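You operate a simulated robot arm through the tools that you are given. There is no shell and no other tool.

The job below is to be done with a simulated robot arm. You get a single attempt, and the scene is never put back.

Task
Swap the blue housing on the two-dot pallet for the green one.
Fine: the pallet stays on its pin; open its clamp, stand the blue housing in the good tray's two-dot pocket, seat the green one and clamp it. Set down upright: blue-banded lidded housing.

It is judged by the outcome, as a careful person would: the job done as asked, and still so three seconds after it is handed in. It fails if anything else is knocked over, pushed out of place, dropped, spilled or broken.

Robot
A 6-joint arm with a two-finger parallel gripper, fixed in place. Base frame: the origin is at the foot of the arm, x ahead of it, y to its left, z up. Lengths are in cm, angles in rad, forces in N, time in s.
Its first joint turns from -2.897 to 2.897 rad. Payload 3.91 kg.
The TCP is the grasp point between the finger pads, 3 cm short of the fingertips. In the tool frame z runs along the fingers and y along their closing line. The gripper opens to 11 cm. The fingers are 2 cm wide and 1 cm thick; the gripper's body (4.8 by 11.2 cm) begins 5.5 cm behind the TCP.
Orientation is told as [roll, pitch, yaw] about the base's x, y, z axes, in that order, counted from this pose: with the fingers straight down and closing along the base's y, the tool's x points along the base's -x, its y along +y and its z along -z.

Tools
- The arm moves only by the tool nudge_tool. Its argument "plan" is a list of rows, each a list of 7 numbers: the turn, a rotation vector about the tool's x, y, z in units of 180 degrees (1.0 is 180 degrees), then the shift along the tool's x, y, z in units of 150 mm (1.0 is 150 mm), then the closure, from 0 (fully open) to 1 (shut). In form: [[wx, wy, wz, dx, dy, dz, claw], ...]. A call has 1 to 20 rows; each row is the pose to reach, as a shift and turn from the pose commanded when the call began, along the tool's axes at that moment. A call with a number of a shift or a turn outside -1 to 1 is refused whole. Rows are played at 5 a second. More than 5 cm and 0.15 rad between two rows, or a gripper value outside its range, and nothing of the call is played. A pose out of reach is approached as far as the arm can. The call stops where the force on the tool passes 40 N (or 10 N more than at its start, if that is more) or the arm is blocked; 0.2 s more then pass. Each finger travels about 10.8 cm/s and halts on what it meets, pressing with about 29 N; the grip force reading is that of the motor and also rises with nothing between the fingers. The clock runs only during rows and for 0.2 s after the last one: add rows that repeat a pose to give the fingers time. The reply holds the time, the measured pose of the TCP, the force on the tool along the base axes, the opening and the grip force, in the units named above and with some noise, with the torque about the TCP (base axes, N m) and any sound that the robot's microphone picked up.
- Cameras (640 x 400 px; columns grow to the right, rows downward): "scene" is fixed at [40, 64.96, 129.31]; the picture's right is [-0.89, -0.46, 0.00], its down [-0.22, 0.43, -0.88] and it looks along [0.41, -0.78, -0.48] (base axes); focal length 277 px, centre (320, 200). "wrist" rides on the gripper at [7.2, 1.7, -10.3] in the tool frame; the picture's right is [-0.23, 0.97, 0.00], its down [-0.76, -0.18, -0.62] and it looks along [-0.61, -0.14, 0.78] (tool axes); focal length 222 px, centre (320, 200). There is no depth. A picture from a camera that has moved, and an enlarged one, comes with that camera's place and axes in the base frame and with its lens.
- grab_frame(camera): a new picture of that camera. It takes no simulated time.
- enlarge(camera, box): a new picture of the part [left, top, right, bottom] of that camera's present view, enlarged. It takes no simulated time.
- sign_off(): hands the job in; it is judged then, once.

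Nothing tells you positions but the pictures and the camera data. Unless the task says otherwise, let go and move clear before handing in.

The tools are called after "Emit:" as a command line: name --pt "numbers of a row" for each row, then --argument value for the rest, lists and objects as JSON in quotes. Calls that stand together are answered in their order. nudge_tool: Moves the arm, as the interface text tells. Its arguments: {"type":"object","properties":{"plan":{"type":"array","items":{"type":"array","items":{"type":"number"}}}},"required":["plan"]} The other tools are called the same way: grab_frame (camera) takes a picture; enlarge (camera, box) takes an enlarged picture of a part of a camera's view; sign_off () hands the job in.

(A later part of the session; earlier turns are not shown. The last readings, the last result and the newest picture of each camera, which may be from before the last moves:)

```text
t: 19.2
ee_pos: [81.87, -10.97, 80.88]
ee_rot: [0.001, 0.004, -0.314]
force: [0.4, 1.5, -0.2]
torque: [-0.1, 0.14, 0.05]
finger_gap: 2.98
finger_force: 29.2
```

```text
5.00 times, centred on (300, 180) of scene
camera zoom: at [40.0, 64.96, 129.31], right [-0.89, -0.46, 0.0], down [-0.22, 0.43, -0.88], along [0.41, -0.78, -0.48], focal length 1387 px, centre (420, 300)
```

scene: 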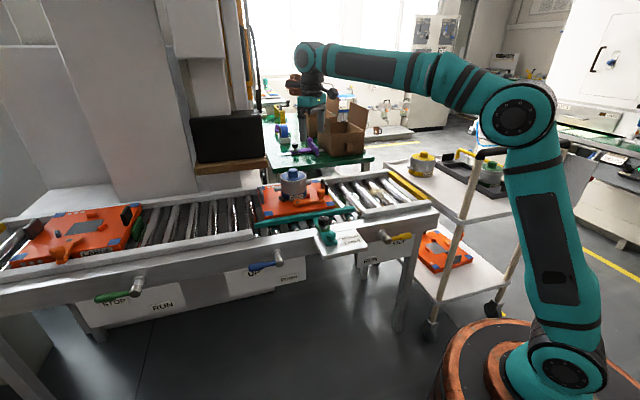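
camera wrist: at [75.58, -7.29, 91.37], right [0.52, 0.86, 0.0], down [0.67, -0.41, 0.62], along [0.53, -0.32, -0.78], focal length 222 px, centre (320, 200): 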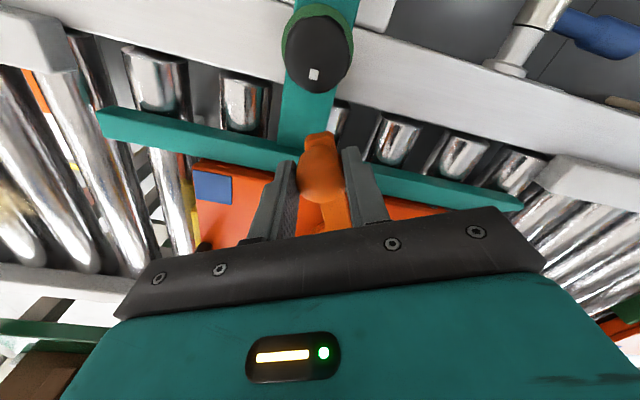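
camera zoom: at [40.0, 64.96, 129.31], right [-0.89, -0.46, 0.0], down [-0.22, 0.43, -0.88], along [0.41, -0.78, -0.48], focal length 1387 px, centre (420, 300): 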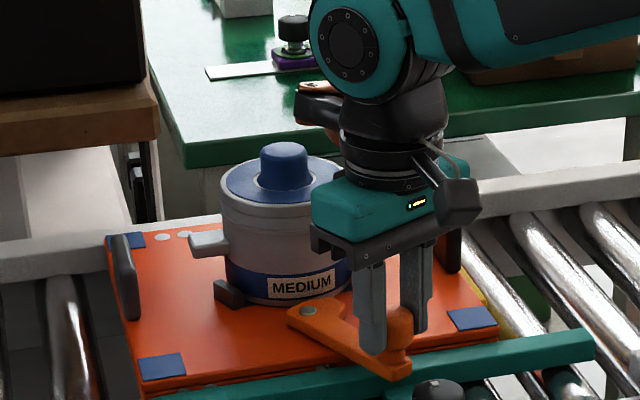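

The lever is about 63° open and clears the guide. I'm adding the last stretch gently.

Emit:
nudge_tool --pt "0 0 0.0255 -0.0021 0.0517 0 0.85" --pt "0 0 0.0509 -0.0083 0.1031 0 0.85" --pt "0 0 0.0764 -0.0186 0.1538 0 0.85"

Emit:
grab_frame --camera "wrist"

Emit:
enlarge --camera "scene" --box '[250, 140, 350, 220]'

```text
t: 20.0
ee_pos: [82.93, -8.99, 80.96]
ee_rot: [0.002, 0.004, -0.554]
force: [0.6, 0.6, 1.0]
torque: [-0.22, -0.27, -0.01]
finger_gap: 2.99
finger_force: 29.4
```

```text
taken
camera wrist: at [77.69, -3.79, 91.37], right [0.71, 0.71, 0.0], down [0.56, -0.55, 0.62], along [0.44, -0.44, -0.78], focal length 222 px, centre (320, 200)
```

wrist: 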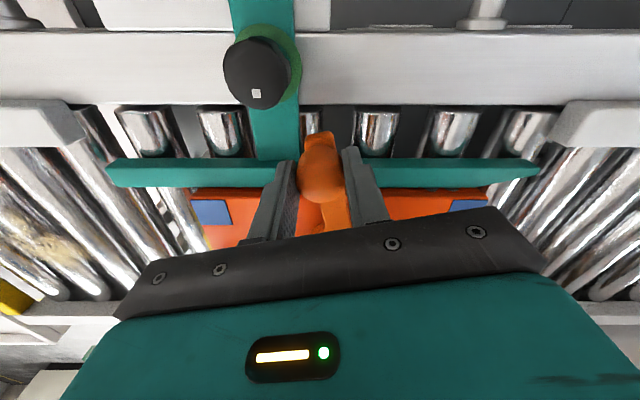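

```text
5.00 times, centred on (300, 180) of scene
camera zoom: at [40.0, 64.96, 129.31], right [-0.89, -0.46, 0.0], down [-0.22, 0.43, -0.88], along [0.41, -0.78, -0.48], focal length 1387 px, centre (420, 300)
```

zoom: 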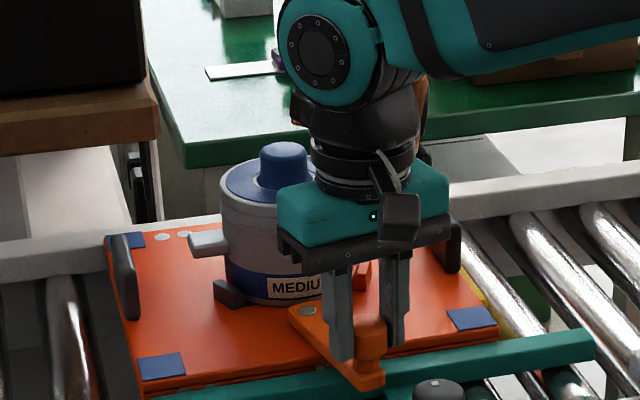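

The lever is about 77° open with its nose well away from the housing. I'm releasing it and rising straight up, then turning the gripper back to zero yaw.

Emit:
nudge_tool --pt "0 0 0 0 0 0 0.5" --pt "0 0 0 0 0 0 0.5" --pt "0 0 0 0 0 -0.2 0.5" --pt "0 0 0 0 0 -0.45 0.45" --pt "0 0 0 0 0 -0.7 0.3" --pt "0 0 0 0 0 -0.95 0" --pt "0 0 -0.044 0 0 -0.95 0" --pt "0 0 -0.088 0 0 -0.95 0" --pt "0 0 -0.132 0 0 -0.95 0" --pt "0 0 -0.1763 0 0 -0.95 0" --pt "0 0 -0.1763 0 0 -0.95 0"

Emit:
grab_frame --camera "wrist"

Emit:
enlarge --camera "scene" --box '[250, 140, 350, 220]'

```text
t: 22.4
ee_pos: [82.96, -9.02, 95.26]
ee_rot: [0.003, 0.004, 0.002]
force: [-0.2, -1.1, 0.4]
torque: [-0.03, 0.01, 0.0]
finger_gap: 11.01
finger_force: 0.0
```

```text
taken
camera wrist: at [75.75, -7.44, 105.62], right [0.23, 0.97, 0.0], down [0.76, -0.18, 0.62], along [0.6, -0.14, -0.78], focal length 222 px, centre (320, 200)
```

wrist: 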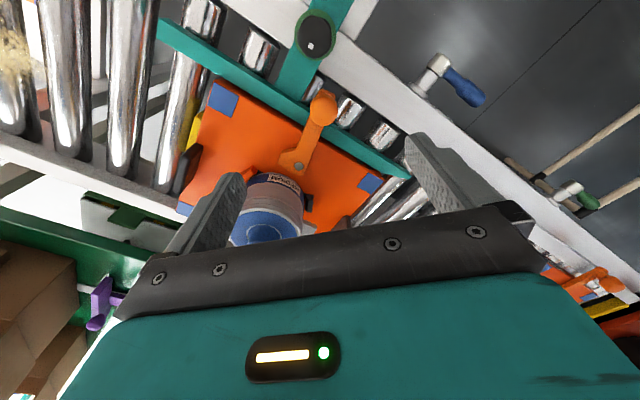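

```text
5.00 times, centred on (300, 180) of scene
camera zoom: at [40.0, 64.96, 129.31], right [-0.89, -0.46, 0.0], down [-0.22, 0.43, -0.88], along [0.41, -0.78, -0.48], focal length 1387 px, centre (420, 300)
```

zoom: 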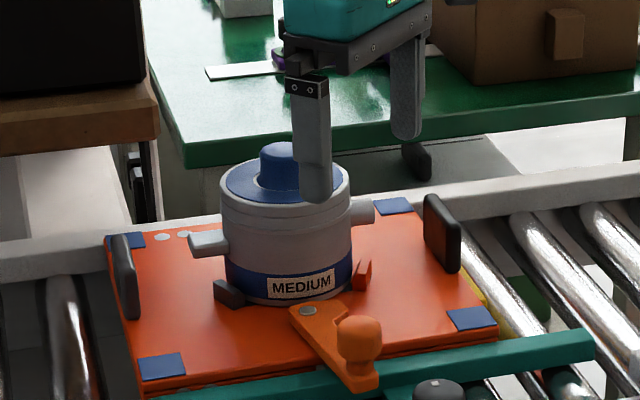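

The lever stays open. I'm moving above the blue housing, still high, to check reach and centring.

Emit:
nudge_tool --pt "0 0 0 0 0 -0.2 0" --pt "0 0 0 -0.18 -0.15 -0.2 0" --pt "0 0 0 -0.36 -0.3 -0.2 0" --pt "0 0 0 -0.54 -0.45 -0.2 0" --pt "0 0 0 -0.71 -0.6 -0.2 0" --pt "0 0 0 -0.883 -0.753 -0.2 0" --pt "0 0 0 -0.883 -0.753 -0.2 0"

Emit:
grab_frame --camera "wrist"

Emit:
enlarge --camera "scene" --box '[250, 120, 350, 200]'

```text
t: 24.0
ee_pos: [96.24, -20.28, 98.08]
ee_rot: [0.004, 0.003, 0.0]
force: [0.2, 0.5, 0.1]
torque: [-0.01, -0.03, 0.01]
finger_gap: 11.0
finger_force: 0.0
```

```text
taken
camera wrist: at [89.02, -18.77, 108.51], right [0.23, 0.97, 0.0], down [0.76, -0.18, 0.62], along [0.6, -0.14, -0.78], focal length 222 px, centre (320, 200)
```

wrist: 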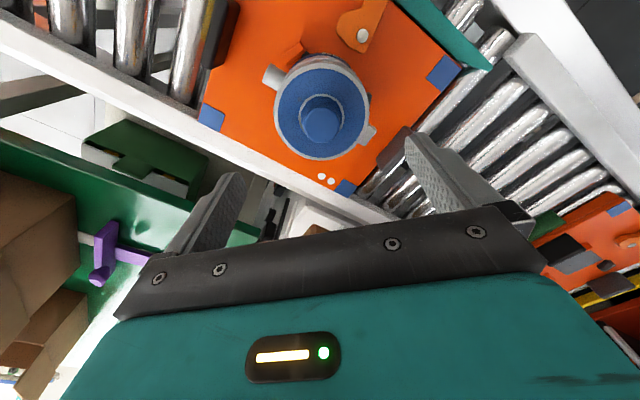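

```text
5.00 times, centred on (300, 160) of scene
camera zoom: at [40.0, 64.96, 129.31], right [-0.89, -0.46, 0.0], down [-0.22, 0.43, -0.88], along [0.41, -0.78, -0.48], focal length 1387 px, centre (420, 400)
```

zoom: 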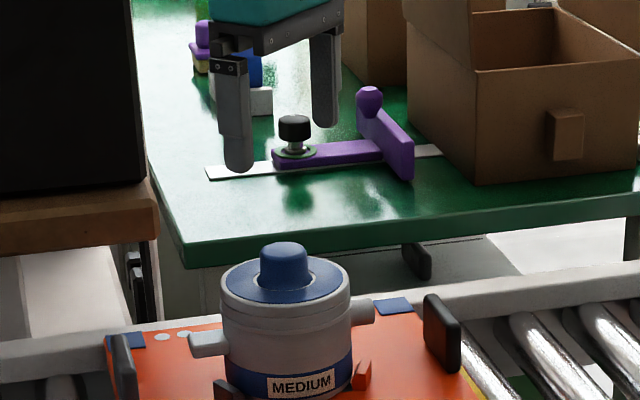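

Emit:
enlarge --camera "wrist" --box '[250, 40, 390, 170]'

```text
3.08 times, centred on (320, 105) of wrist
camera zoom: at [89.02, -18.77, 108.51], right [0.23, 0.97, 0.0], down [0.76, -0.18, 0.62], along [0.6, -0.14, -0.78], focal length 684 px, centre (320, 492)
```

zoom: 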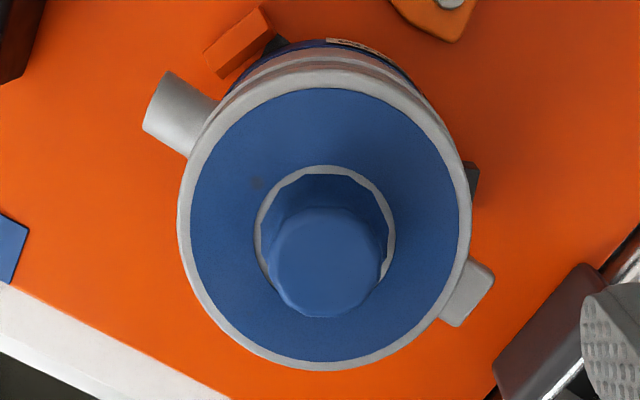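

Reach is fine here. To centre precisely I'm rotating the gripper about the vertical at this height, since sideways image offsets don't depend on my height estimates.

Emit:
nudge_tool --pt "0 0 0.042 0 0 0 0" --pt "0 0 0.083 0 0 0 0" --pt "0 0 0.125 0 0 0 0" --pt "0 0 0.167 0 0 0 0" --pt "0 0 0.208 0 0 0 0" --pt "0 0 0.25 0 0 0 0" --pt "0 0 0.292 0 0 0 0" --pt "0 0 0.333 0 0 0 0" --pt "0 0 0.333 0 0 0 0" --pt "0 0 0.333 0 0 0 0"

Emit:
grab_frame --camera "wrist"

Emit:
enlarge --camera "wrist" --box '[250, 40, 390, 170]'

```text
t: 26.2
ee_pos: [96.21, -20.37, 98.21]
ee_rot: [0.0, 0.004, -1.047]
force: [-0.2, -0.7, -0.7]
torque: [0.01, 0.01, 0.03]
finger_gap: 11.01
finger_force: 0.0
```

```text
taken
camera wrist: at [94.07, -13.31, 108.55], right [0.96, 0.29, 0.0], down [0.23, -0.75, 0.62], along [0.18, -0.59, -0.78], focal length 222 px, centre (320, 200)
```

wrist: 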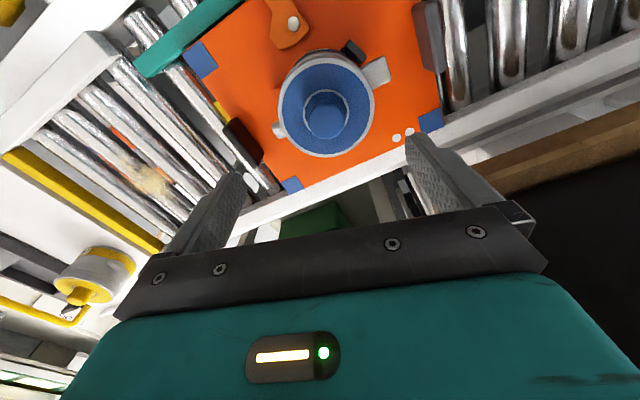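

```text
3.08 times, centred on (320, 105) of wrist
camera zoom: at [94.07, -13.31, 108.55], right [0.96, 0.29, 0.0], down [0.23, -0.75, 0.62], along [0.18, -0.59, -0.78], focal length 684 px, centre (320, 492)
```

zoom: 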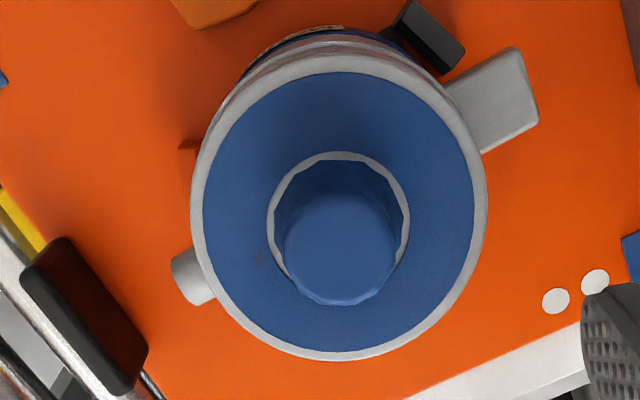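

The housing axis sits about 0.65 cm in +x from the tool axis, so it's at roughly (96.85, -20.28), 10.1 cm in diameter with its knob top near 86.7. I'm rotating back, shifting and starting down with the fingers fully open.

Emit:
nudge_tool --pt "0 0 -0.042 0 0 0 0" --pt "0 0 -0.083 0 0 0 0" --pt "0 0 -0.125 0 0 0 0" --pt "0 0 -0.167 0 0 0 0" --pt "0 0 -0.208 0 0 0 0" --pt "0 0 -0.25 0 0 0 0" --pt "0 0 -0.292 0 0 0 0" --pt "0 0 -0.333 0 0 0 0" --pt "0 0 -0.333 -0.007 0.019 0 0" --pt "0 0 -0.333 -0.007 0.019 0 0"

Emit:
nudge_tool --pt "0 0 0 0 0 0.15 0" --pt "0 0 0 0 0 0.3 0" --pt "0 0 0 0 0 0.4 0" --pt "0 0 0 0 0 0.4 0"

Emit:
grab_frame --camera "wrist"

Emit:
enlarge --camera "wrist" --box '[230, 80, 410, 220]'

Emit:
enlarge --camera "scene" --box '[250, 120, 350, 200]'

```text
t: 28.4
ee_pos: [96.45, -20.31, 98.15]
ee_rot: [0.003, 0.004, 0.0]
force: [-0.7, 0.5, 0.4]
torque: [0.01, -0.02, 0.02]
finger_gap: 11.03
finger_force: 0.1
```

```text
t: 29.4
ee_pos: [96.46, -20.28, 92.15]
ee_rot: [0.004, 0.004, 0.0]
force: [0.0, -0.6, -0.1]
torque: [-0.05, -0.01, -0.01]
finger_gap: 10.99
finger_force: 0.1
```

```text
taken
camera wrist: at [89.29, -18.66, 102.54], right [0.23, 0.97, 0.0], down [0.76, -0.18, 0.62], along [0.6, -0.14, -0.78], focal length 222 px, centre (320, 200)
```

wrist: 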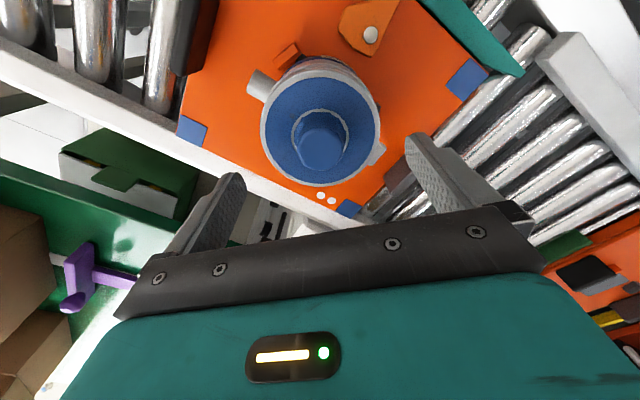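

```text
2.86 times, centred on (320, 150) of wrist
camera zoom: at [89.29, -18.66, 102.54], right [0.23, 0.97, 0.0], down [0.76, -0.18, 0.62], along [0.6, -0.14, -0.78], focal length 635 px, centre (320, 343)
```

zoom: 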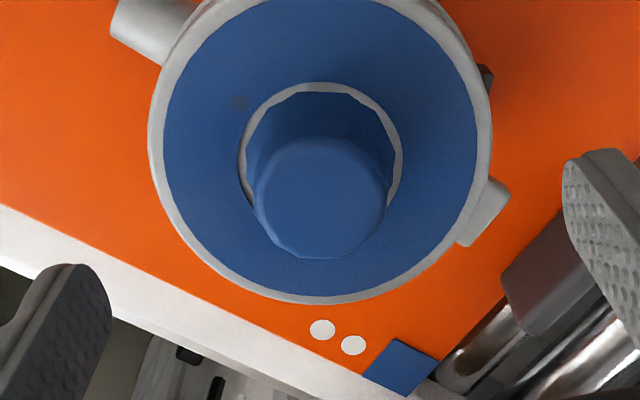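

```text
5.00 times, centred on (300, 160) of scene
camera zoom: at [40.0, 64.96, 129.31], right [-0.89, -0.46, 0.0], down [-0.22, 0.43, -0.88], along [0.41, -0.78, -0.48], focal length 1387 px, centre (420, 400)
```

zoom: 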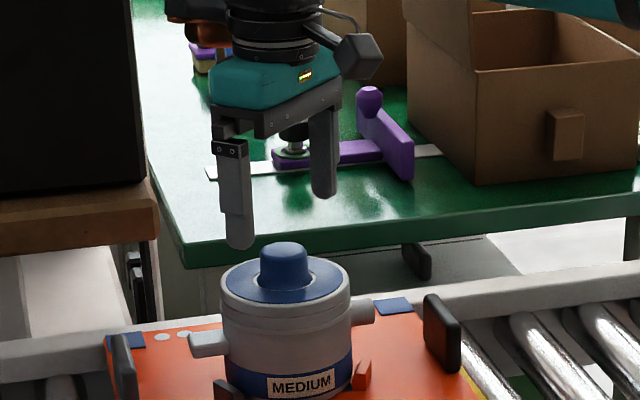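

The housing is now centred between the fingers across y. Continuing down in two stages, watching force and reach.

Emit:
nudge_tool --pt "0 0 0 0 0 0.13 0" --pt "0 0 0 0 0 0.24 0" --pt "0 0 0 0 0 0.34 0" --pt "0 0 0 0 0 0.42 0" --pt "0 0 0 0 0 0.42 0"

Emit:
grab_frame --camera "wrist"

Emit:
enlarge --camera "scene" --box '[250, 120, 350, 200]'

```text
t: 30.6
ee_pos: [96.52, -20.22, 85.96]
ee_rot: [0.004, 0.004, 0.001]
force: [-0.6, -0.1, 0.3]
torque: [-0.02, 0.01, -0.03]
finger_gap: 11.01
finger_force: 0.0
```

```text
taken
camera wrist: at [89.29, -18.73, 96.26], right [0.23, 0.97, 0.0], down [0.76, -0.18, 0.62], along [0.6, -0.14, -0.78], focal length 222 px, centre (320, 200)
```

wrist: 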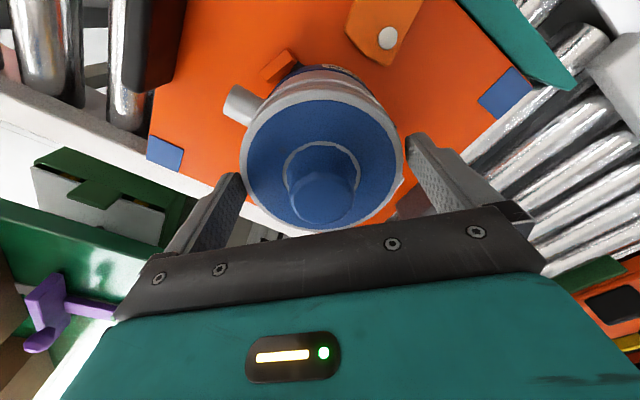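

```text
5.00 times, centred on (300, 160) of scene
camera zoom: at [40.0, 64.96, 129.31], right [-0.89, -0.46, 0.0], down [-0.22, 0.43, -0.88], along [0.41, -0.78, -0.48], focal length 1387 px, centre (420, 400)
```

zoom: 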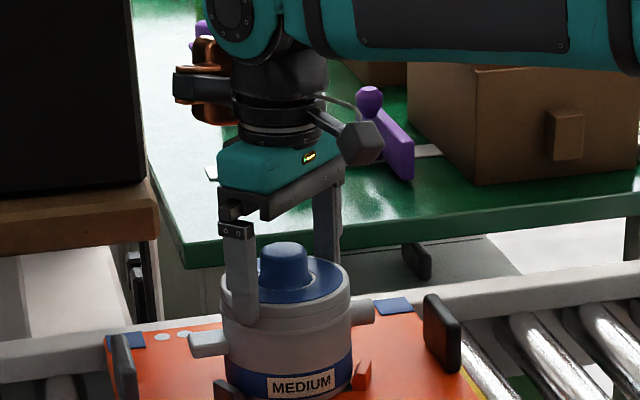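

The fingers have passed the rim on both sides without contact. I'm going down to about z 82 and closing on the body.

Emit:
nudge_tool --pt "0 0 0 0 0 0.1 0" --pt "0 0 0 0 0 0.19 0" --pt "0 0 0 0 0 0.26 0" --pt "0 0 0 0 0 0.26 0"

Emit:
grab_frame --camera "wrist"

Emit:
enlarge --camera "scene" --box '[250, 140, 350, 220]'

```text
t: 31.6
ee_pos: [96.44, -20.26, 82.01]
ee_rot: [0.005, 0.004, 0.0]
force: [0.5, -0.3, -0.5]
torque: [-0.03, 0.01, -0.02]
finger_gap: 11.02
finger_force: 0.0
```

```text
taken
camera wrist: at [89.31, -18.63, 92.33], right [0.23, 0.97, 0.0], down [0.76, -0.18, 0.62], along [0.6, -0.14, -0.78], focal length 222 px, centre (320, 200)
```

wrist: 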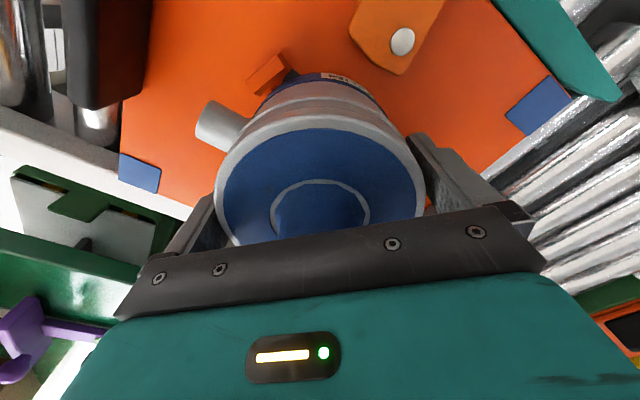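

```text
5.00 times, centred on (300, 180) of scene
camera zoom: at [40.0, 64.96, 129.31], right [-0.89, -0.46, 0.0], down [-0.22, 0.43, -0.88], along [0.41, -0.78, -0.48], focal length 1387 px, centre (420, 300)
```

zoom: 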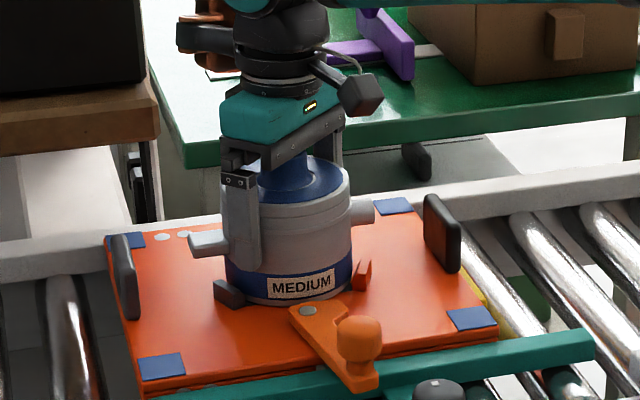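

At z 82 with no contact; now closing gently on the body.

Emit:
nudge_tool --pt "0 0 0 0 0 0 0.03" --pt "0 0 0 0 0 0 0.06" --pt "0 0 0 0 0 0 0.09" --pt "0 0 0 0 0 0 0.15" --pt "0 0 0 0 0 0 0.3" --pt "0 0 0 0 0 0 0.3"

Emit:
grab_frame --camera "wrist"

```text
t: 33.0
ee_pos: [96.43, -20.28, 82.07]
ee_rot: [0.004, 0.004, 0.0]
force: [-0.4, -0.6, 0.4]
torque: [-0.26, 0.01, 0.02]
finger_gap: 10.4
finger_force: 29.5
```

```text
taken
camera wrist: at [89.31, -18.64, 92.34], right [0.23, 0.97, 0.0], down [0.76, -0.18, 0.62], along [0.6, -0.14, -0.78], focal length 222 px, centre (320, 200)
```

wrist: 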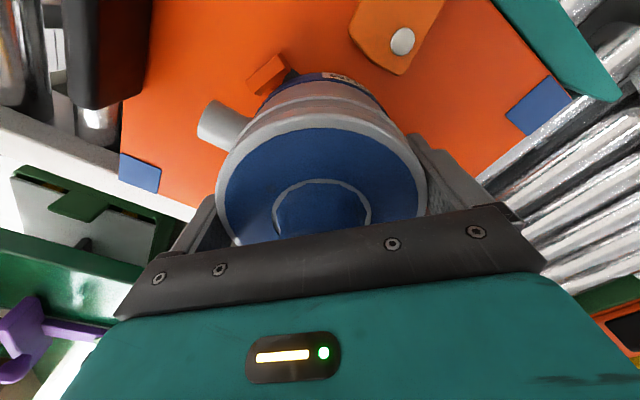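

Gripped at 10.4 cm with balanced forces. I'm lifting slowly, first a little, to confirm that it comes free and the pallet stays put.

Emit:
nudge_tool --pt "0 0 0 0 0 -0.04 0.3" --pt "0 0 0 0 0 -0.08 0.3" --pt "0 0 0 0 0 -0.13 0.3" --pt "0 0 0 0 0 -0.2 0.3" --pt "0 0 0 0 0 -0.2 0.3"

Emit:
enlarge --camera "scene" --box '[250, 140, 350, 220]'

Emit:
grab_frame --camera "wrist"

```text
t: 34.2
ee_pos: [96.51, -20.22, 85.02]
ee_rot: [0.003, 0.004, 0.0]
force: [0.0, -0.3, 0.9]
torque: [0.01, 0.06, 0.01]
finger_gap: 10.37
finger_force: 28.9
```

```text
5.00 times, centred on (300, 180) of scene
camera zoom: at [40.0, 64.96, 129.31], right [-0.89, -0.46, 0.0], down [-0.22, 0.43, -0.88], along [0.41, -0.78, -0.48], focal length 1387 px, centre (420, 300)
```

zoom: 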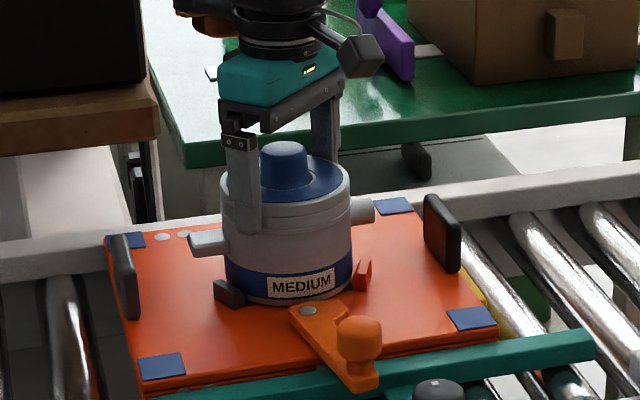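

```text
taken
camera wrist: at [89.27, -18.65, 95.29], right [0.23, 0.97, 0.0], down [0.76, -0.18, 0.62], along [0.6, -0.14, -0.78], focal length 222 px, centre (320, 200)
```

wrist: 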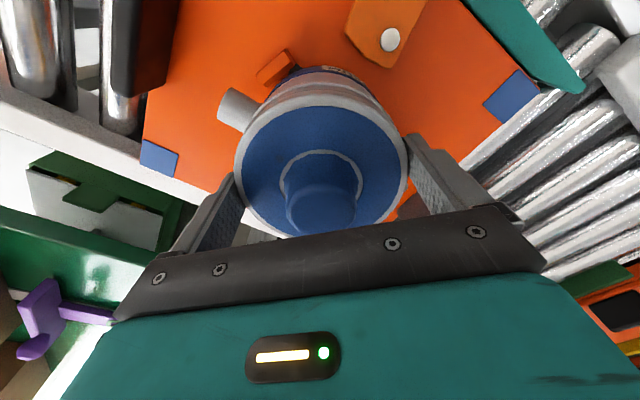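

The gripper rose 3 cm but the housing stayed down, so the pads slipped or weren't bearing on the body. I'm looking closely before trying again.

Emit:
enlarge --camera "wrist" --box '[170, 70, 480, 260]'

Emit:
enlarge --camera "scene" --box '[280, 155, 340, 205]'

```text
2.06 times, centred on (325, 165) of wrist
camera zoom: at [89.27, -18.65, 95.29], right [0.23, 0.97, 0.0], down [0.76, -0.18, 0.62], along [0.6, -0.14, -0.78], focal length 459 px, centre (310, 272)
```

zoom: 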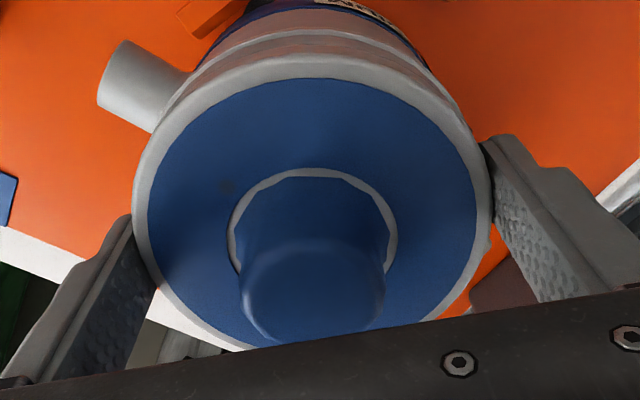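

```text
8.00 times, centred on (310, 180) of scene
camera zoom: at [40.0, 64.96, 129.31], right [-0.89, -0.46, 0.0], down [-0.22, 0.43, -0.88], along [0.41, -0.78, -0.48], focal length 2219 px, centre (400, 360)
```

zoom: 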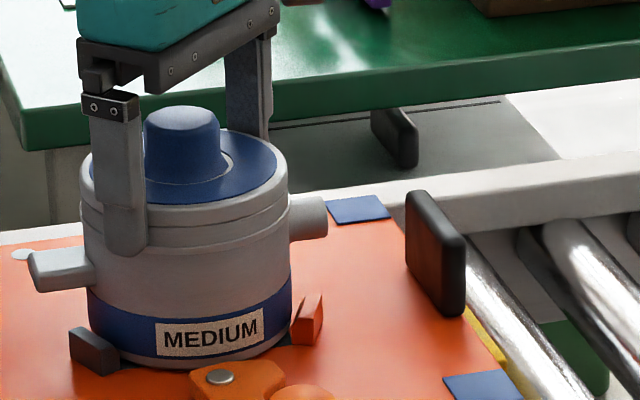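

The fingers look to be against the body, so I'll re-grip at the lower height and raise in 1 mm steps to read the lifting force and understand what holds it.

Emit:
nudge_tool --pt "0 0 0 0 0 0 0" --pt "0 0 0 0 0 0 0" --pt "0 0 0 0 0 0.1 0" --pt "0 0 0 0 0 0.2 0" --pt "0 0 0 0 0 0.2 0.04" --pt "0 0 0 0 0 0.2 0.08" --pt "0 0 0 0 0 0.2 0.3" --pt "0 0 0 0 0 0.2 1.0" --pt "0 0 0 0 0 0.2 1.0" --pt "0 0 0 0 0 0.2 1.0"

Emit:
nudge_tool --pt "0 0 0 0 0 -0.01 1.0"

Emit:
nudge_tool --pt "0 0 0 0 0 -0.01 1.0"

Emit:
nudge_tool --pt "0 0 0 0 0 -0.01 1.0"

```text
t: 36.4
ee_pos: [96.46, -20.25, 81.99]
ee_rot: [0.003, 0.005, 0.001]
force: [0.3, 0.9, 1.9]
torque: [-0.34, -0.1, 0.08]
finger_gap: 10.4
finger_force: 28.9
```

```text
t: 36.8
ee_pos: [96.38, -20.28, 82.07]
ee_rot: [0.004, 0.005, 0.001]
force: [-0.7, -0.3, -0.7]
torque: [0.03, 0.0, -0.01]
finger_gap: 10.42
finger_force: 28.7
```

```text
t: 37.2
ee_pos: [96.49, -20.23, 82.26]
ee_rot: [0.005, 0.004, 0.001]
force: [-0.6, -1.1, -6.3]
torque: [0.0, 0.05, 0.0]
finger_gap: 10.41
finger_force: 29.2
```

```text
t: 37.6
ee_pos: [96.5, -20.21, 82.4]
ee_rot: [0.003, 0.004, -0.001]
force: [-0.6, -0.7, -6.2]
torque: [0.0, 0.05, 0.01]
finger_gap: 10.39
finger_force: 29.2
```

Emit:
enlarge --camera "scene" --box '[280, 155, 340, 205]'

Emit:
enlarge --camera "wrist" --box '[170, 70, 480, 260]'

Emit:
nudge_tool --pt "0 0 0 0 0 -0.01 1.0" --pt "0 0 0 0 0 -0.02 1.0" --pt "0 0 0 0 0 -0.03 1.0" --pt "0 0 0 0 0 -0.04 1.0"

Emit:
enlarge --camera "scene" --box '[280, 155, 340, 205]'

```text
8.00 times, centred on (310, 180) of scene
camera zoom: at [40.0, 64.96, 129.31], right [-0.89, -0.46, 0.0], down [-0.22, 0.43, -0.88], along [0.41, -0.78, -0.48], focal length 2219 px, centre (400, 360)
```

zoom: 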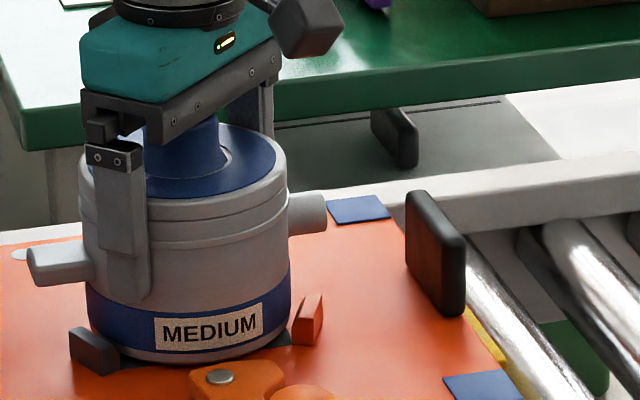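

```text
2.06 times, centred on (325, 165) of wrist
camera zoom: at [89.26, -18.66, 92.76], right [0.23, 0.97, 0.0], down [0.76, -0.18, 0.62], along [0.6, -0.14, -0.78], focal length 459 px, centre (310, 272)
```

zoom: 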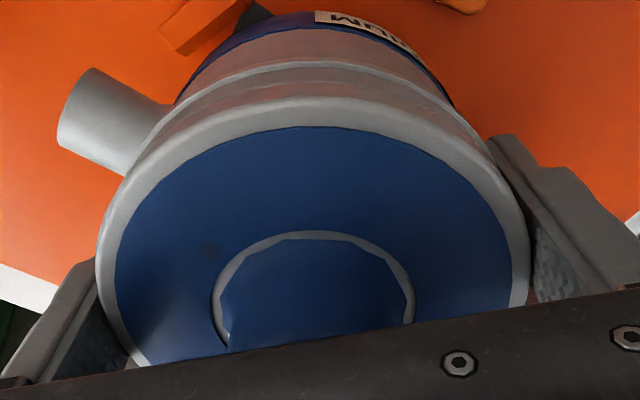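

```text
t: 38.6
ee_pos: [96.5, -20.07, 83.12]
ee_rot: [0.003, 0.005, 0.002]
force: [-0.4, 0.6, -6.4]
torque: [0.01, 0.03, 0.01]
finger_gap: 10.41
finger_force: 28.8
```

```text
8.00 times, centred on (310, 180) of scene
camera zoom: at [40.0, 64.96, 129.31], right [-0.89, -0.46, 0.0], down [-0.22, 0.43, -0.88], along [0.41, -0.78, -0.48], focal length 2219 px, centre (400, 360)
```

zoom: 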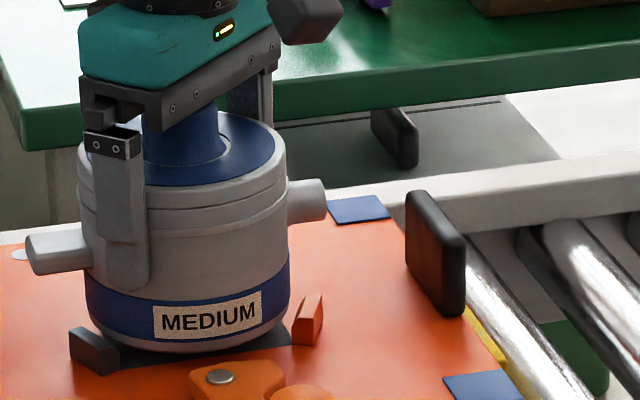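

It lifts now: the force reads a steady 6.3 N weight and the base has come off the pallet. I'm raising further in small steps and checking for slip.

Emit:
nudge_tool --pt "0 0 0 0 0 -0.015 1.0" --pt "0 0 0 0 0 -0.03 1.0" --pt "0 0 0 0 0 -0.045 1.0" --pt "0 0 0 0 0 -0.06 1.0" --pt "0 0 0 0 0 -0.08 1.0" --pt "0 0 0 0 0 -0.1 1.0" --pt "0 0 0 0 0 -0.12 1.0" --pt "0 0 0 0 0 -0.14 1.0" --pt "0 0 0 0 0 -0.16 1.0" --pt "0 0 0 0 0 -0.18 1.0" --pt "0 0 0 0 0 -0.2 1.0"

Emit:
enlarge --camera "wrist" --box '[170, 70, 480, 260]'

Emit:
enlarge --camera "scene" --box '[270, 145, 340, 205]'

```text
t: 41.0
ee_pos: [96.43, -20.26, 85.97]
ee_rot: [0.002, 0.004, 0.001]
force: [-0.7, -0.4, -5.8]
torque: [0.04, 0.0, 0.01]
finger_gap: 10.38
finger_force: 29.3
```

```text
2.06 times, centred on (325, 165) of wrist
camera zoom: at [89.3, -18.65, 96.41], right [0.23, 0.97, 0.0], down [0.76, -0.18, 0.62], along [0.6, -0.14, -0.78], focal length 459 px, centre (310, 272)
```

zoom: 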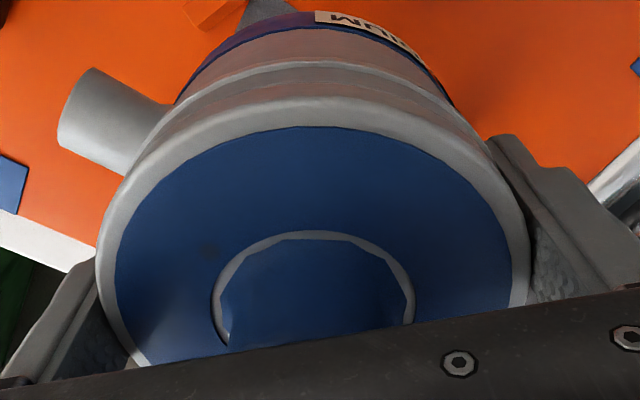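

```text
6.67 times, centred on (305, 175) of scene
camera zoom: at [40.0, 64.96, 129.31], right [-0.89, -0.46, 0.0], down [-0.22, 0.43, -0.88], along [0.41, -0.78, -0.48], focal length 1849 px, centre (420, 367)
```

zoom: 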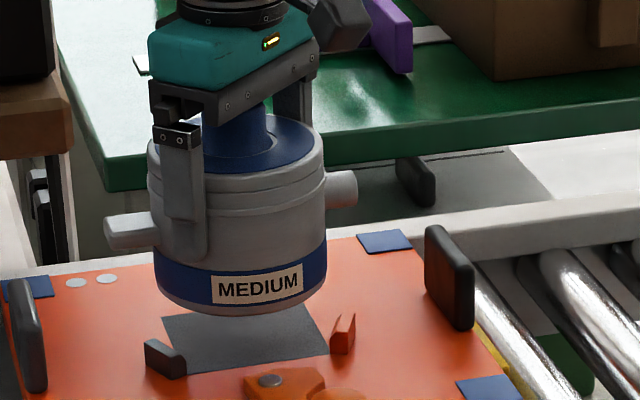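

The housing hangs securely (no slip in view, weight steady). I'll check the arm's posture in the scene before carrying it over the cart handle.

Emit:
grab_frame --camera "scene"

```text
taken
```

scene: 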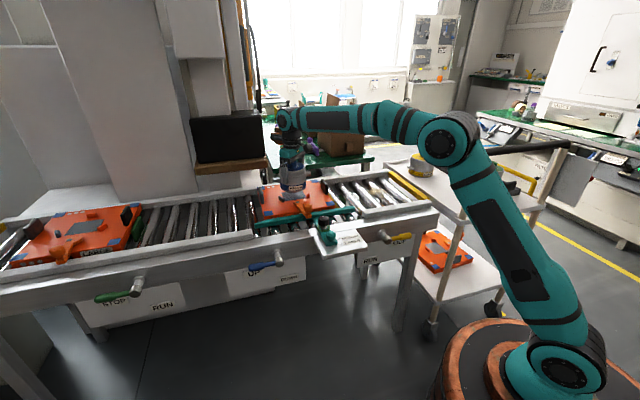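

The forearm should clear the cart handle. I'm raising the blue housing smoothly to carrying height before moving across.

Emit:
nudge_tool --pt "0 0 0 0 0 -0.01 1.0" --pt "0 0 0 0 0 -0.03 1.0" --pt "0 0 0 0 0 -0.06 1.0" --pt "0 0 0 0 0 -0.1 1.0" --pt "0 0 0 0 0 -0.16 1.0" --pt "0 0 0 0 0 -0.22 1.0" --pt "0 0 0 0 0 -0.3 1.0" --pt "0 0 0 0 0 -0.38 1.0" --pt "0 0 0 0 0 -0.46 1.0" --pt "0 0 0 0 0 -0.54 1.0" --pt "0 0 0 0 0 -0.62 1.0" --pt "0 0 0 0 0 -0.69 1.0" --pt "0 0 0 0 0 -0.75 1.0" --pt "0 0 0 0 0 -0.79 1.0" --pt "0 0 0 0 0 -0.8 1.0"

Emit:
grab_frame --camera "wrist"

Emit:
enlarge --camera "scene" --box '[430, 140, 530, 210]'

Emit:
enlarge --camera "scene" --box '[250, 110, 350, 220]'

```text
t: 44.2
ee_pos: [96.54, -20.38, 98.05]
ee_rot: [0.003, 0.004, -0.001]
force: [0.7, -0.8, -6.0]
torque: [-0.03, 0.03, -0.01]
finger_gap: 10.4
finger_force: 28.5
```

```text
taken
camera wrist: at [89.33, -18.69, 108.4], right [0.23, 0.97, 0.0], down [0.76, -0.18, 0.62], along [0.6, -0.14, -0.78], focal length 222 px, centre (320, 200)
```

wrist: 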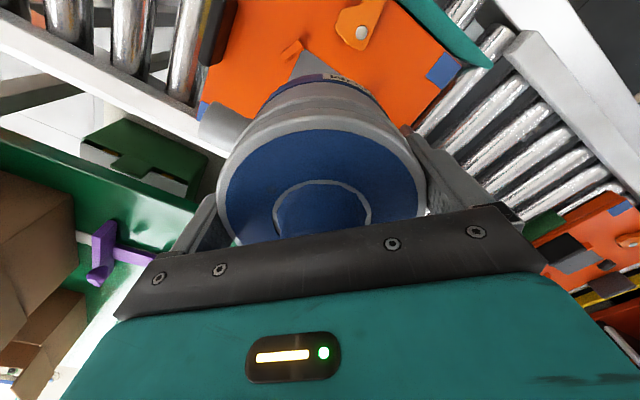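

```text
5.71 times, centred on (480, 175) of scene
camera zoom: at [40.0, 64.96, 129.31], right [-0.89, -0.46, 0.0], down [-0.22, 0.43, -0.88], along [0.41, -0.78, -0.48], focal length 1585 px, centre (-594, 343)
```

zoom: 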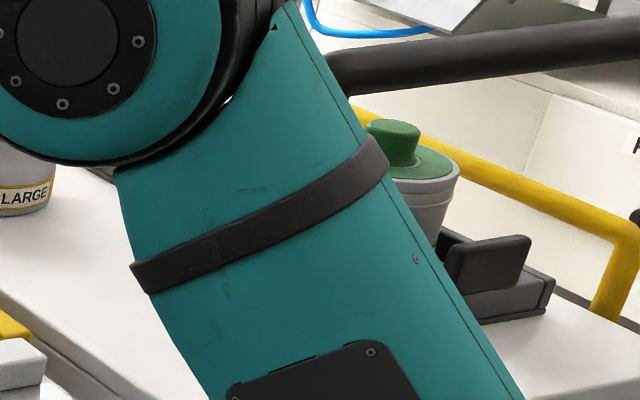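

```text
3.64 times, centred on (300, 165) of scene
camera zoom: at [40.0, 64.96, 129.31], right [-0.89, -0.46, 0.0], down [-0.22, 0.43, -0.88], along [0.41, -0.78, -0.48], focal length 1009 px, centre (393, 327)
```

zoom: 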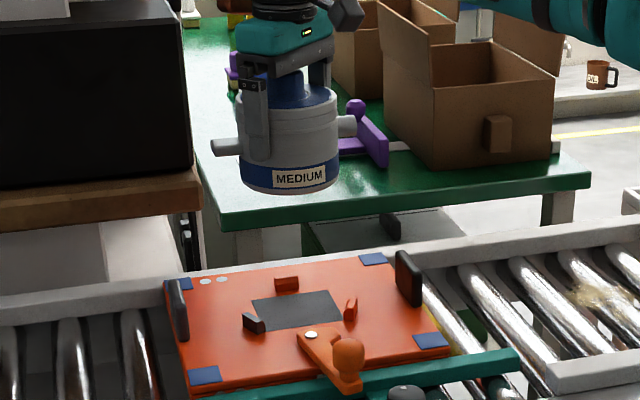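

The blue housing is up and the pallet stays put with its three stops visible. I'm carrying it smoothly toward the cart.

Emit:
nudge_tool --pt "0 0 0 0.01 -0.01 0 1.0" --pt "0 0 0 0.03 -0.03 0 1.0" --pt "0 0 0 0.06 -0.06 0 1.0" --pt "0 0 0 0.11 -0.11 0 1.0" --pt "0 0 0 0.17 -0.17 0 1.0" --pt "0 0 0 0.24 -0.24 0 1.0" --pt "0 0 0 0.32 -0.32 0 1.0" --pt "0 0 0 0.41 -0.41 0 1.0" --pt "0 0 0 0.5 -0.5 0 1.0" --pt "0 0 0 0.59 -0.59 0 1.0" --pt "0 0 0 0.68 -0.68 0 1.0" --pt "0 0 0 0.76 -0.76 0 1.0" --pt "0 0 0 0.83 -0.83 0 1.0" --pt "0 0 0 0.89 -0.89 0 1.0" --pt "0 0 0 0.94 -0.94 0 1.0" --pt "0 0 0 0.98 -0.98 0 1.0" --pt "0 0 0 1.0 -1.0 0 1.0"

Emit:
nudge_tool --pt "0 0 0 0.01 0 -0.01 1.0" --pt "0 0 0 0.03 0 -0.03 1.0" --pt "0 0 0 0.06 0 -0.06 1.0" --pt "0 0 0 0.11 0 -0.11 1.0" --pt "0 0 0 0.17 0 -0.17 1.0" --pt "0 0 0 0.24 0 -0.24 1.0" --pt "0 0 0 0.32 0 -0.32 1.0" --pt "0 0 0 0.41 0 -0.41 1.0" --pt "0 0 0 0.5 0 -0.5 1.0" --pt "0 0 0 0.59 0 -0.57 1.0" --pt "0 0 0 0.68 0 -0.62 1.0" --pt "0 0 0 0.76 0 -0.65 1.0" --pt "0 0 0 0.83 0 -0.66 1.0" --pt "0 0 0 0.89 0 -0.66 1.0" --pt "0 0 0 0.94 0 -0.66 1.0" --pt "0 0 0 0.98 0 -0.66 1.0" --pt "0 0 0 1.0 0 -0.66 1.0"

Emit:
grab_frame --camera "wrist"

Emit:
grab_frame --camera "scene"

```text
t: 47.8
ee_pos: [81.48, -35.41, 98.04]
ee_rot: [0.004, 0.004, 0.001]
force: [-0.4, -0.2, -7.1]
torque: [-0.02, 0.02, 0.02]
finger_gap: 10.4
finger_force: 29.4
```

```text
t: 51.4
ee_pos: [66.38, -35.45, 107.93]
ee_rot: [0.003, 0.003, 0.0]
force: [-0.5, -0.3, -7.2]
torque: [0.02, 0.05, 0.03]
finger_gap: 10.38
finger_force: 29.3
```

```text
taken
camera wrist: at [59.34, -33.76, 118.32], right [0.23, 0.97, 0.0], down [0.76, -0.18, 0.62], along [0.6, -0.14, -0.78], focal length 222 px, centre (320, 200)
```

wrist: 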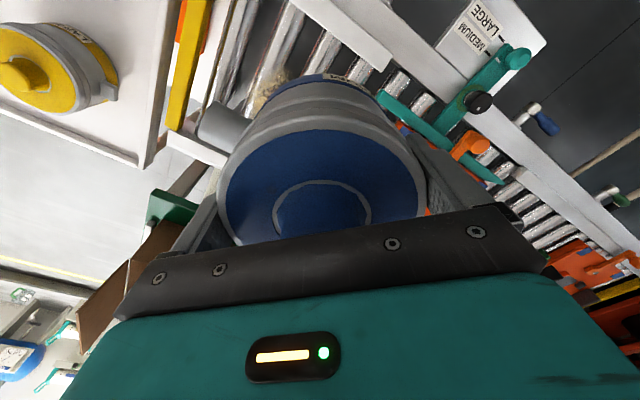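

```text
taken
```

scene: 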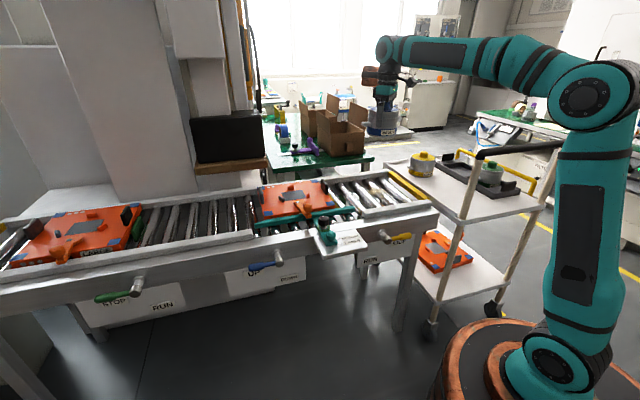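

Still firmly held. I'm carrying on to a spot where the wrist camera can see the tray beside the held housing.

Emit:
nudge_tool --pt "0 0 0 0.01 -0.005 0 1.0" --pt "0 0 0 0.03 -0.02 -0.01 1.0" --pt "0 0 0 0.06 -0.04 -0.02 1.0" --pt "0 0 0 0.11 -0.06 -0.04 1.0" --pt "0 0 0 0.18 -0.1 -0.06 1.0" --pt "0 0 0 0.26 -0.14 -0.08 1.0" --pt "0 0 0 0.35 -0.19 -0.1 1.0" --pt "0 0 0 0.45 -0.25 -0.12 1.0" --pt "0 0 0 0.55 -0.3 -0.13 1.0" --pt "0 0 0 0.64 -0.35 -0.13 1.0" --pt "0 0 0 0.72 -0.4 -0.13 1.0" --pt "0 0 0 0.79 -0.44 -0.13 1.0" --pt "0 0 0 0.84 -0.465 -0.13 1.0" --pt "0 0 0 0.87 -0.48 -0.13 1.0" --pt "0 0 0 0.88 -0.487 -0.13 1.0"

Emit:
nudge_tool --pt "0 0 0 0.01 -0.005 0 1.0" --pt "0 0 0 0.03 -0.02 0 1.0" --pt "0 0 0 0.06 -0.04 0 1.0" --pt "0 0 0 0.11 -0.06 0 1.0" --pt "0 0 0 0.18 -0.1 0 1.0" --pt "0 0 0 0.26 -0.14 0 1.0" --pt "0 0 0 0.35 -0.19 0 1.0" --pt "0 0 0 0.45 -0.25 0 1.0" --pt "0 0 0 0.55 -0.3 0 1.0" --pt "0 0 0 0.64 -0.35 0 1.0" --pt "0 0 0 0.72 -0.4 0 1.0" --pt "0 0 0 0.79 -0.44 0 1.0" --pt "0 0 0 0.84 -0.465 0 1.0" --pt "0 0 0 0.87 -0.48 0 1.0" --pt "0 0 0 0.88 -0.487 0 1.0"

Emit:
grab_frame --camera "wrist"

Emit:
enlarge --camera "wrist" --box '[40, 0, 240, 180]'

Emit:
grab_frame --camera "scene"

```text
t: 54.6
ee_pos: [53.32, -42.63, 109.87]
ee_rot: [0.004, 0.004, 0.0]
force: [0.1, 0.2, -6.1]
torque: [0.02, 0.05, 0.0]
finger_gap: 10.38
finger_force: 28.9
```

```text
t: 57.8
ee_pos: [39.96, -49.92, 109.87]
ee_rot: [0.004, 0.002, 0.0]
force: [-0.4, 0.6, -6.1]
torque: [0.03, 0.01, -0.02]
finger_gap: 10.36
finger_force: 28.9
```

```text
taken
camera wrist: at [32.89, -48.38, 120.3], right [0.23, 0.97, 0.0], down [0.76, -0.18, 0.62], along [0.6, -0.14, -0.78], focal length 222 px, centre (320, 200)
```

wrist: 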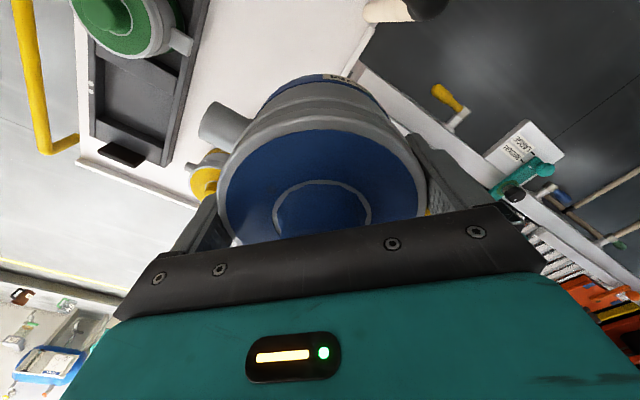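

```text
2.22 times, centred on (140, 90) of wrist
camera zoom: at [32.89, -48.38, 120.3], right [0.23, 0.97, 0.0], down [0.76, -0.18, 0.62], along [0.6, -0.14, -0.78], focal length 494 px, centre (720, 444)
```

zoom: 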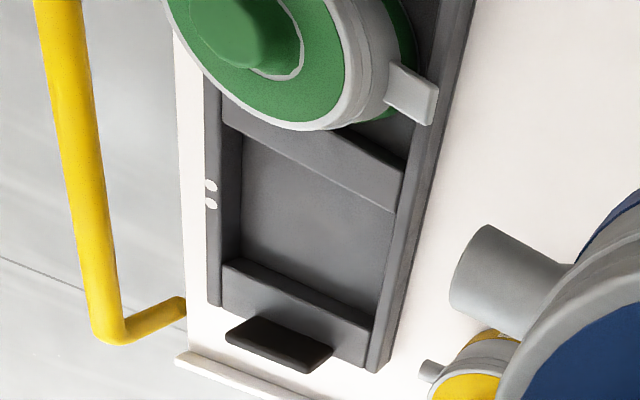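

```text
taken
```

scene: 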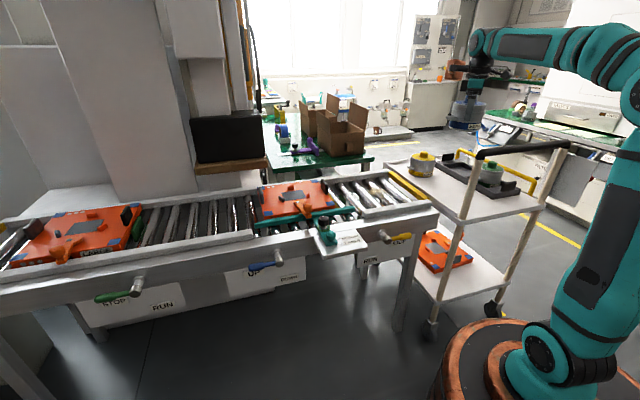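

I can see the empty two-dot pocket clearly; two views put its centre at about (37.4, -86.7). I'm carrying the blue housing over the cart toward it, descending gradually.

Emit:
nudge_tool --pt "0 0 0 0 -0.01 0 1.0" --pt "0 0 0 0 -0.03 0.01 1.0" --pt "0 0 0 0.01 -0.06 0.02 1.0" --pt "0 0 0 0.01 -0.11 0.03 1.0" --pt "0 0 0 0.02 -0.18 0.05 1.0" --pt "0 0 0 0.03 -0.26 0.08 1.0" --pt "0 0 0 0.04 -0.35 0.11 1.0" --pt "0 0 0 0.05 -0.45 0.14 1.0" --pt "0 0 0 0.06 -0.55 0.17 1.0" --pt "0 0 0 0.07 -0.65 0.2 1.0" --pt "0 0 0 0.08 -0.74 0.23 1.0" --pt "0 0 0 0.09 -0.82 0.26 1.0" --pt "0 0 0 0.1 -0.89 0.28 1.0" --pt "0 0 0 0.1 -0.95 0.29 1.0" --pt "0 0 0 0.1 -0.99 0.3 1.0" --pt "0 0 0 0.1 -1.0 0.3 1.0"

Emit:
grab_frame --camera "scene"

Emit:
grab_frame --camera "wrist"

```text
t: 61.2
ee_pos: [38.61, -65.11, 105.54]
ee_rot: [0.003, 0.003, 0.001]
force: [-0.2, 0.0, -4.9]
torque: [-0.02, 0.03, -0.02]
finger_gap: 10.4
finger_force: 28.5
```

```text
taken
```

scene: 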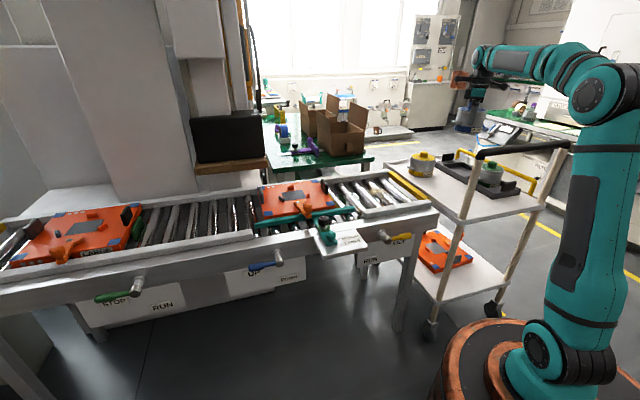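

```text
taken
camera wrist: at [31.39, -63.37, 115.78], right [0.23, 0.97, 0.0], down [0.76, -0.18, 0.62], along [0.6, -0.14, -0.78], focal length 222 px, centre (320, 200)
```

wrist: 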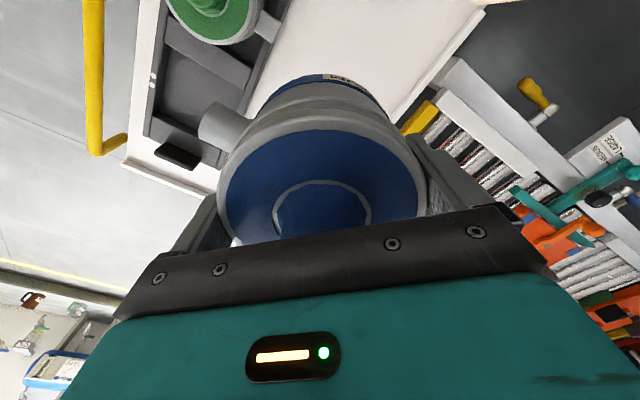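

Emit:
enlarge --camera "wrist" --box '[110, 0, 290, 180]'

Emit:
enlarge --camera "scene" --box '[430, 80, 530, 210]'

```text
2.22 times, centred on (200, 90) of wrist
camera zoom: at [31.39, -63.37, 115.78], right [0.23, 0.97, 0.0], down [0.76, -0.18, 0.62], along [0.6, -0.14, -0.78], focal length 494 px, centre (587, 444)
```

zoom: 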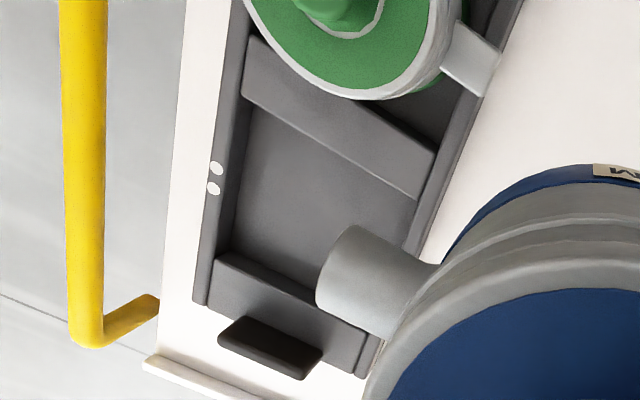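

```text
3.08 times, centred on (480, 145) of scene
camera zoom: at [40.0, 64.96, 129.31], right [-0.89, -0.46, 0.0], down [-0.22, 0.43, -0.88], along [0.41, -0.78, -0.48], focal length 854 px, centre (-172, 369)
```

zoom: 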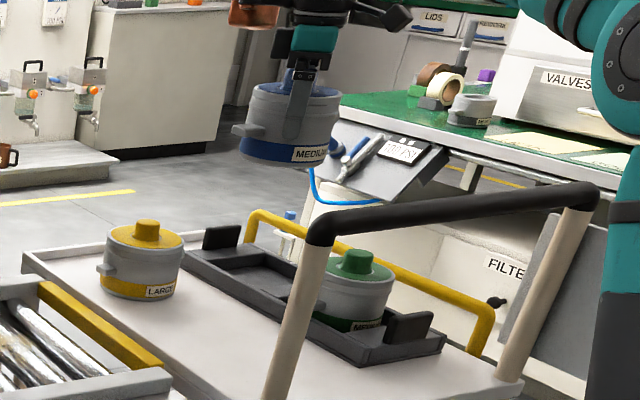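

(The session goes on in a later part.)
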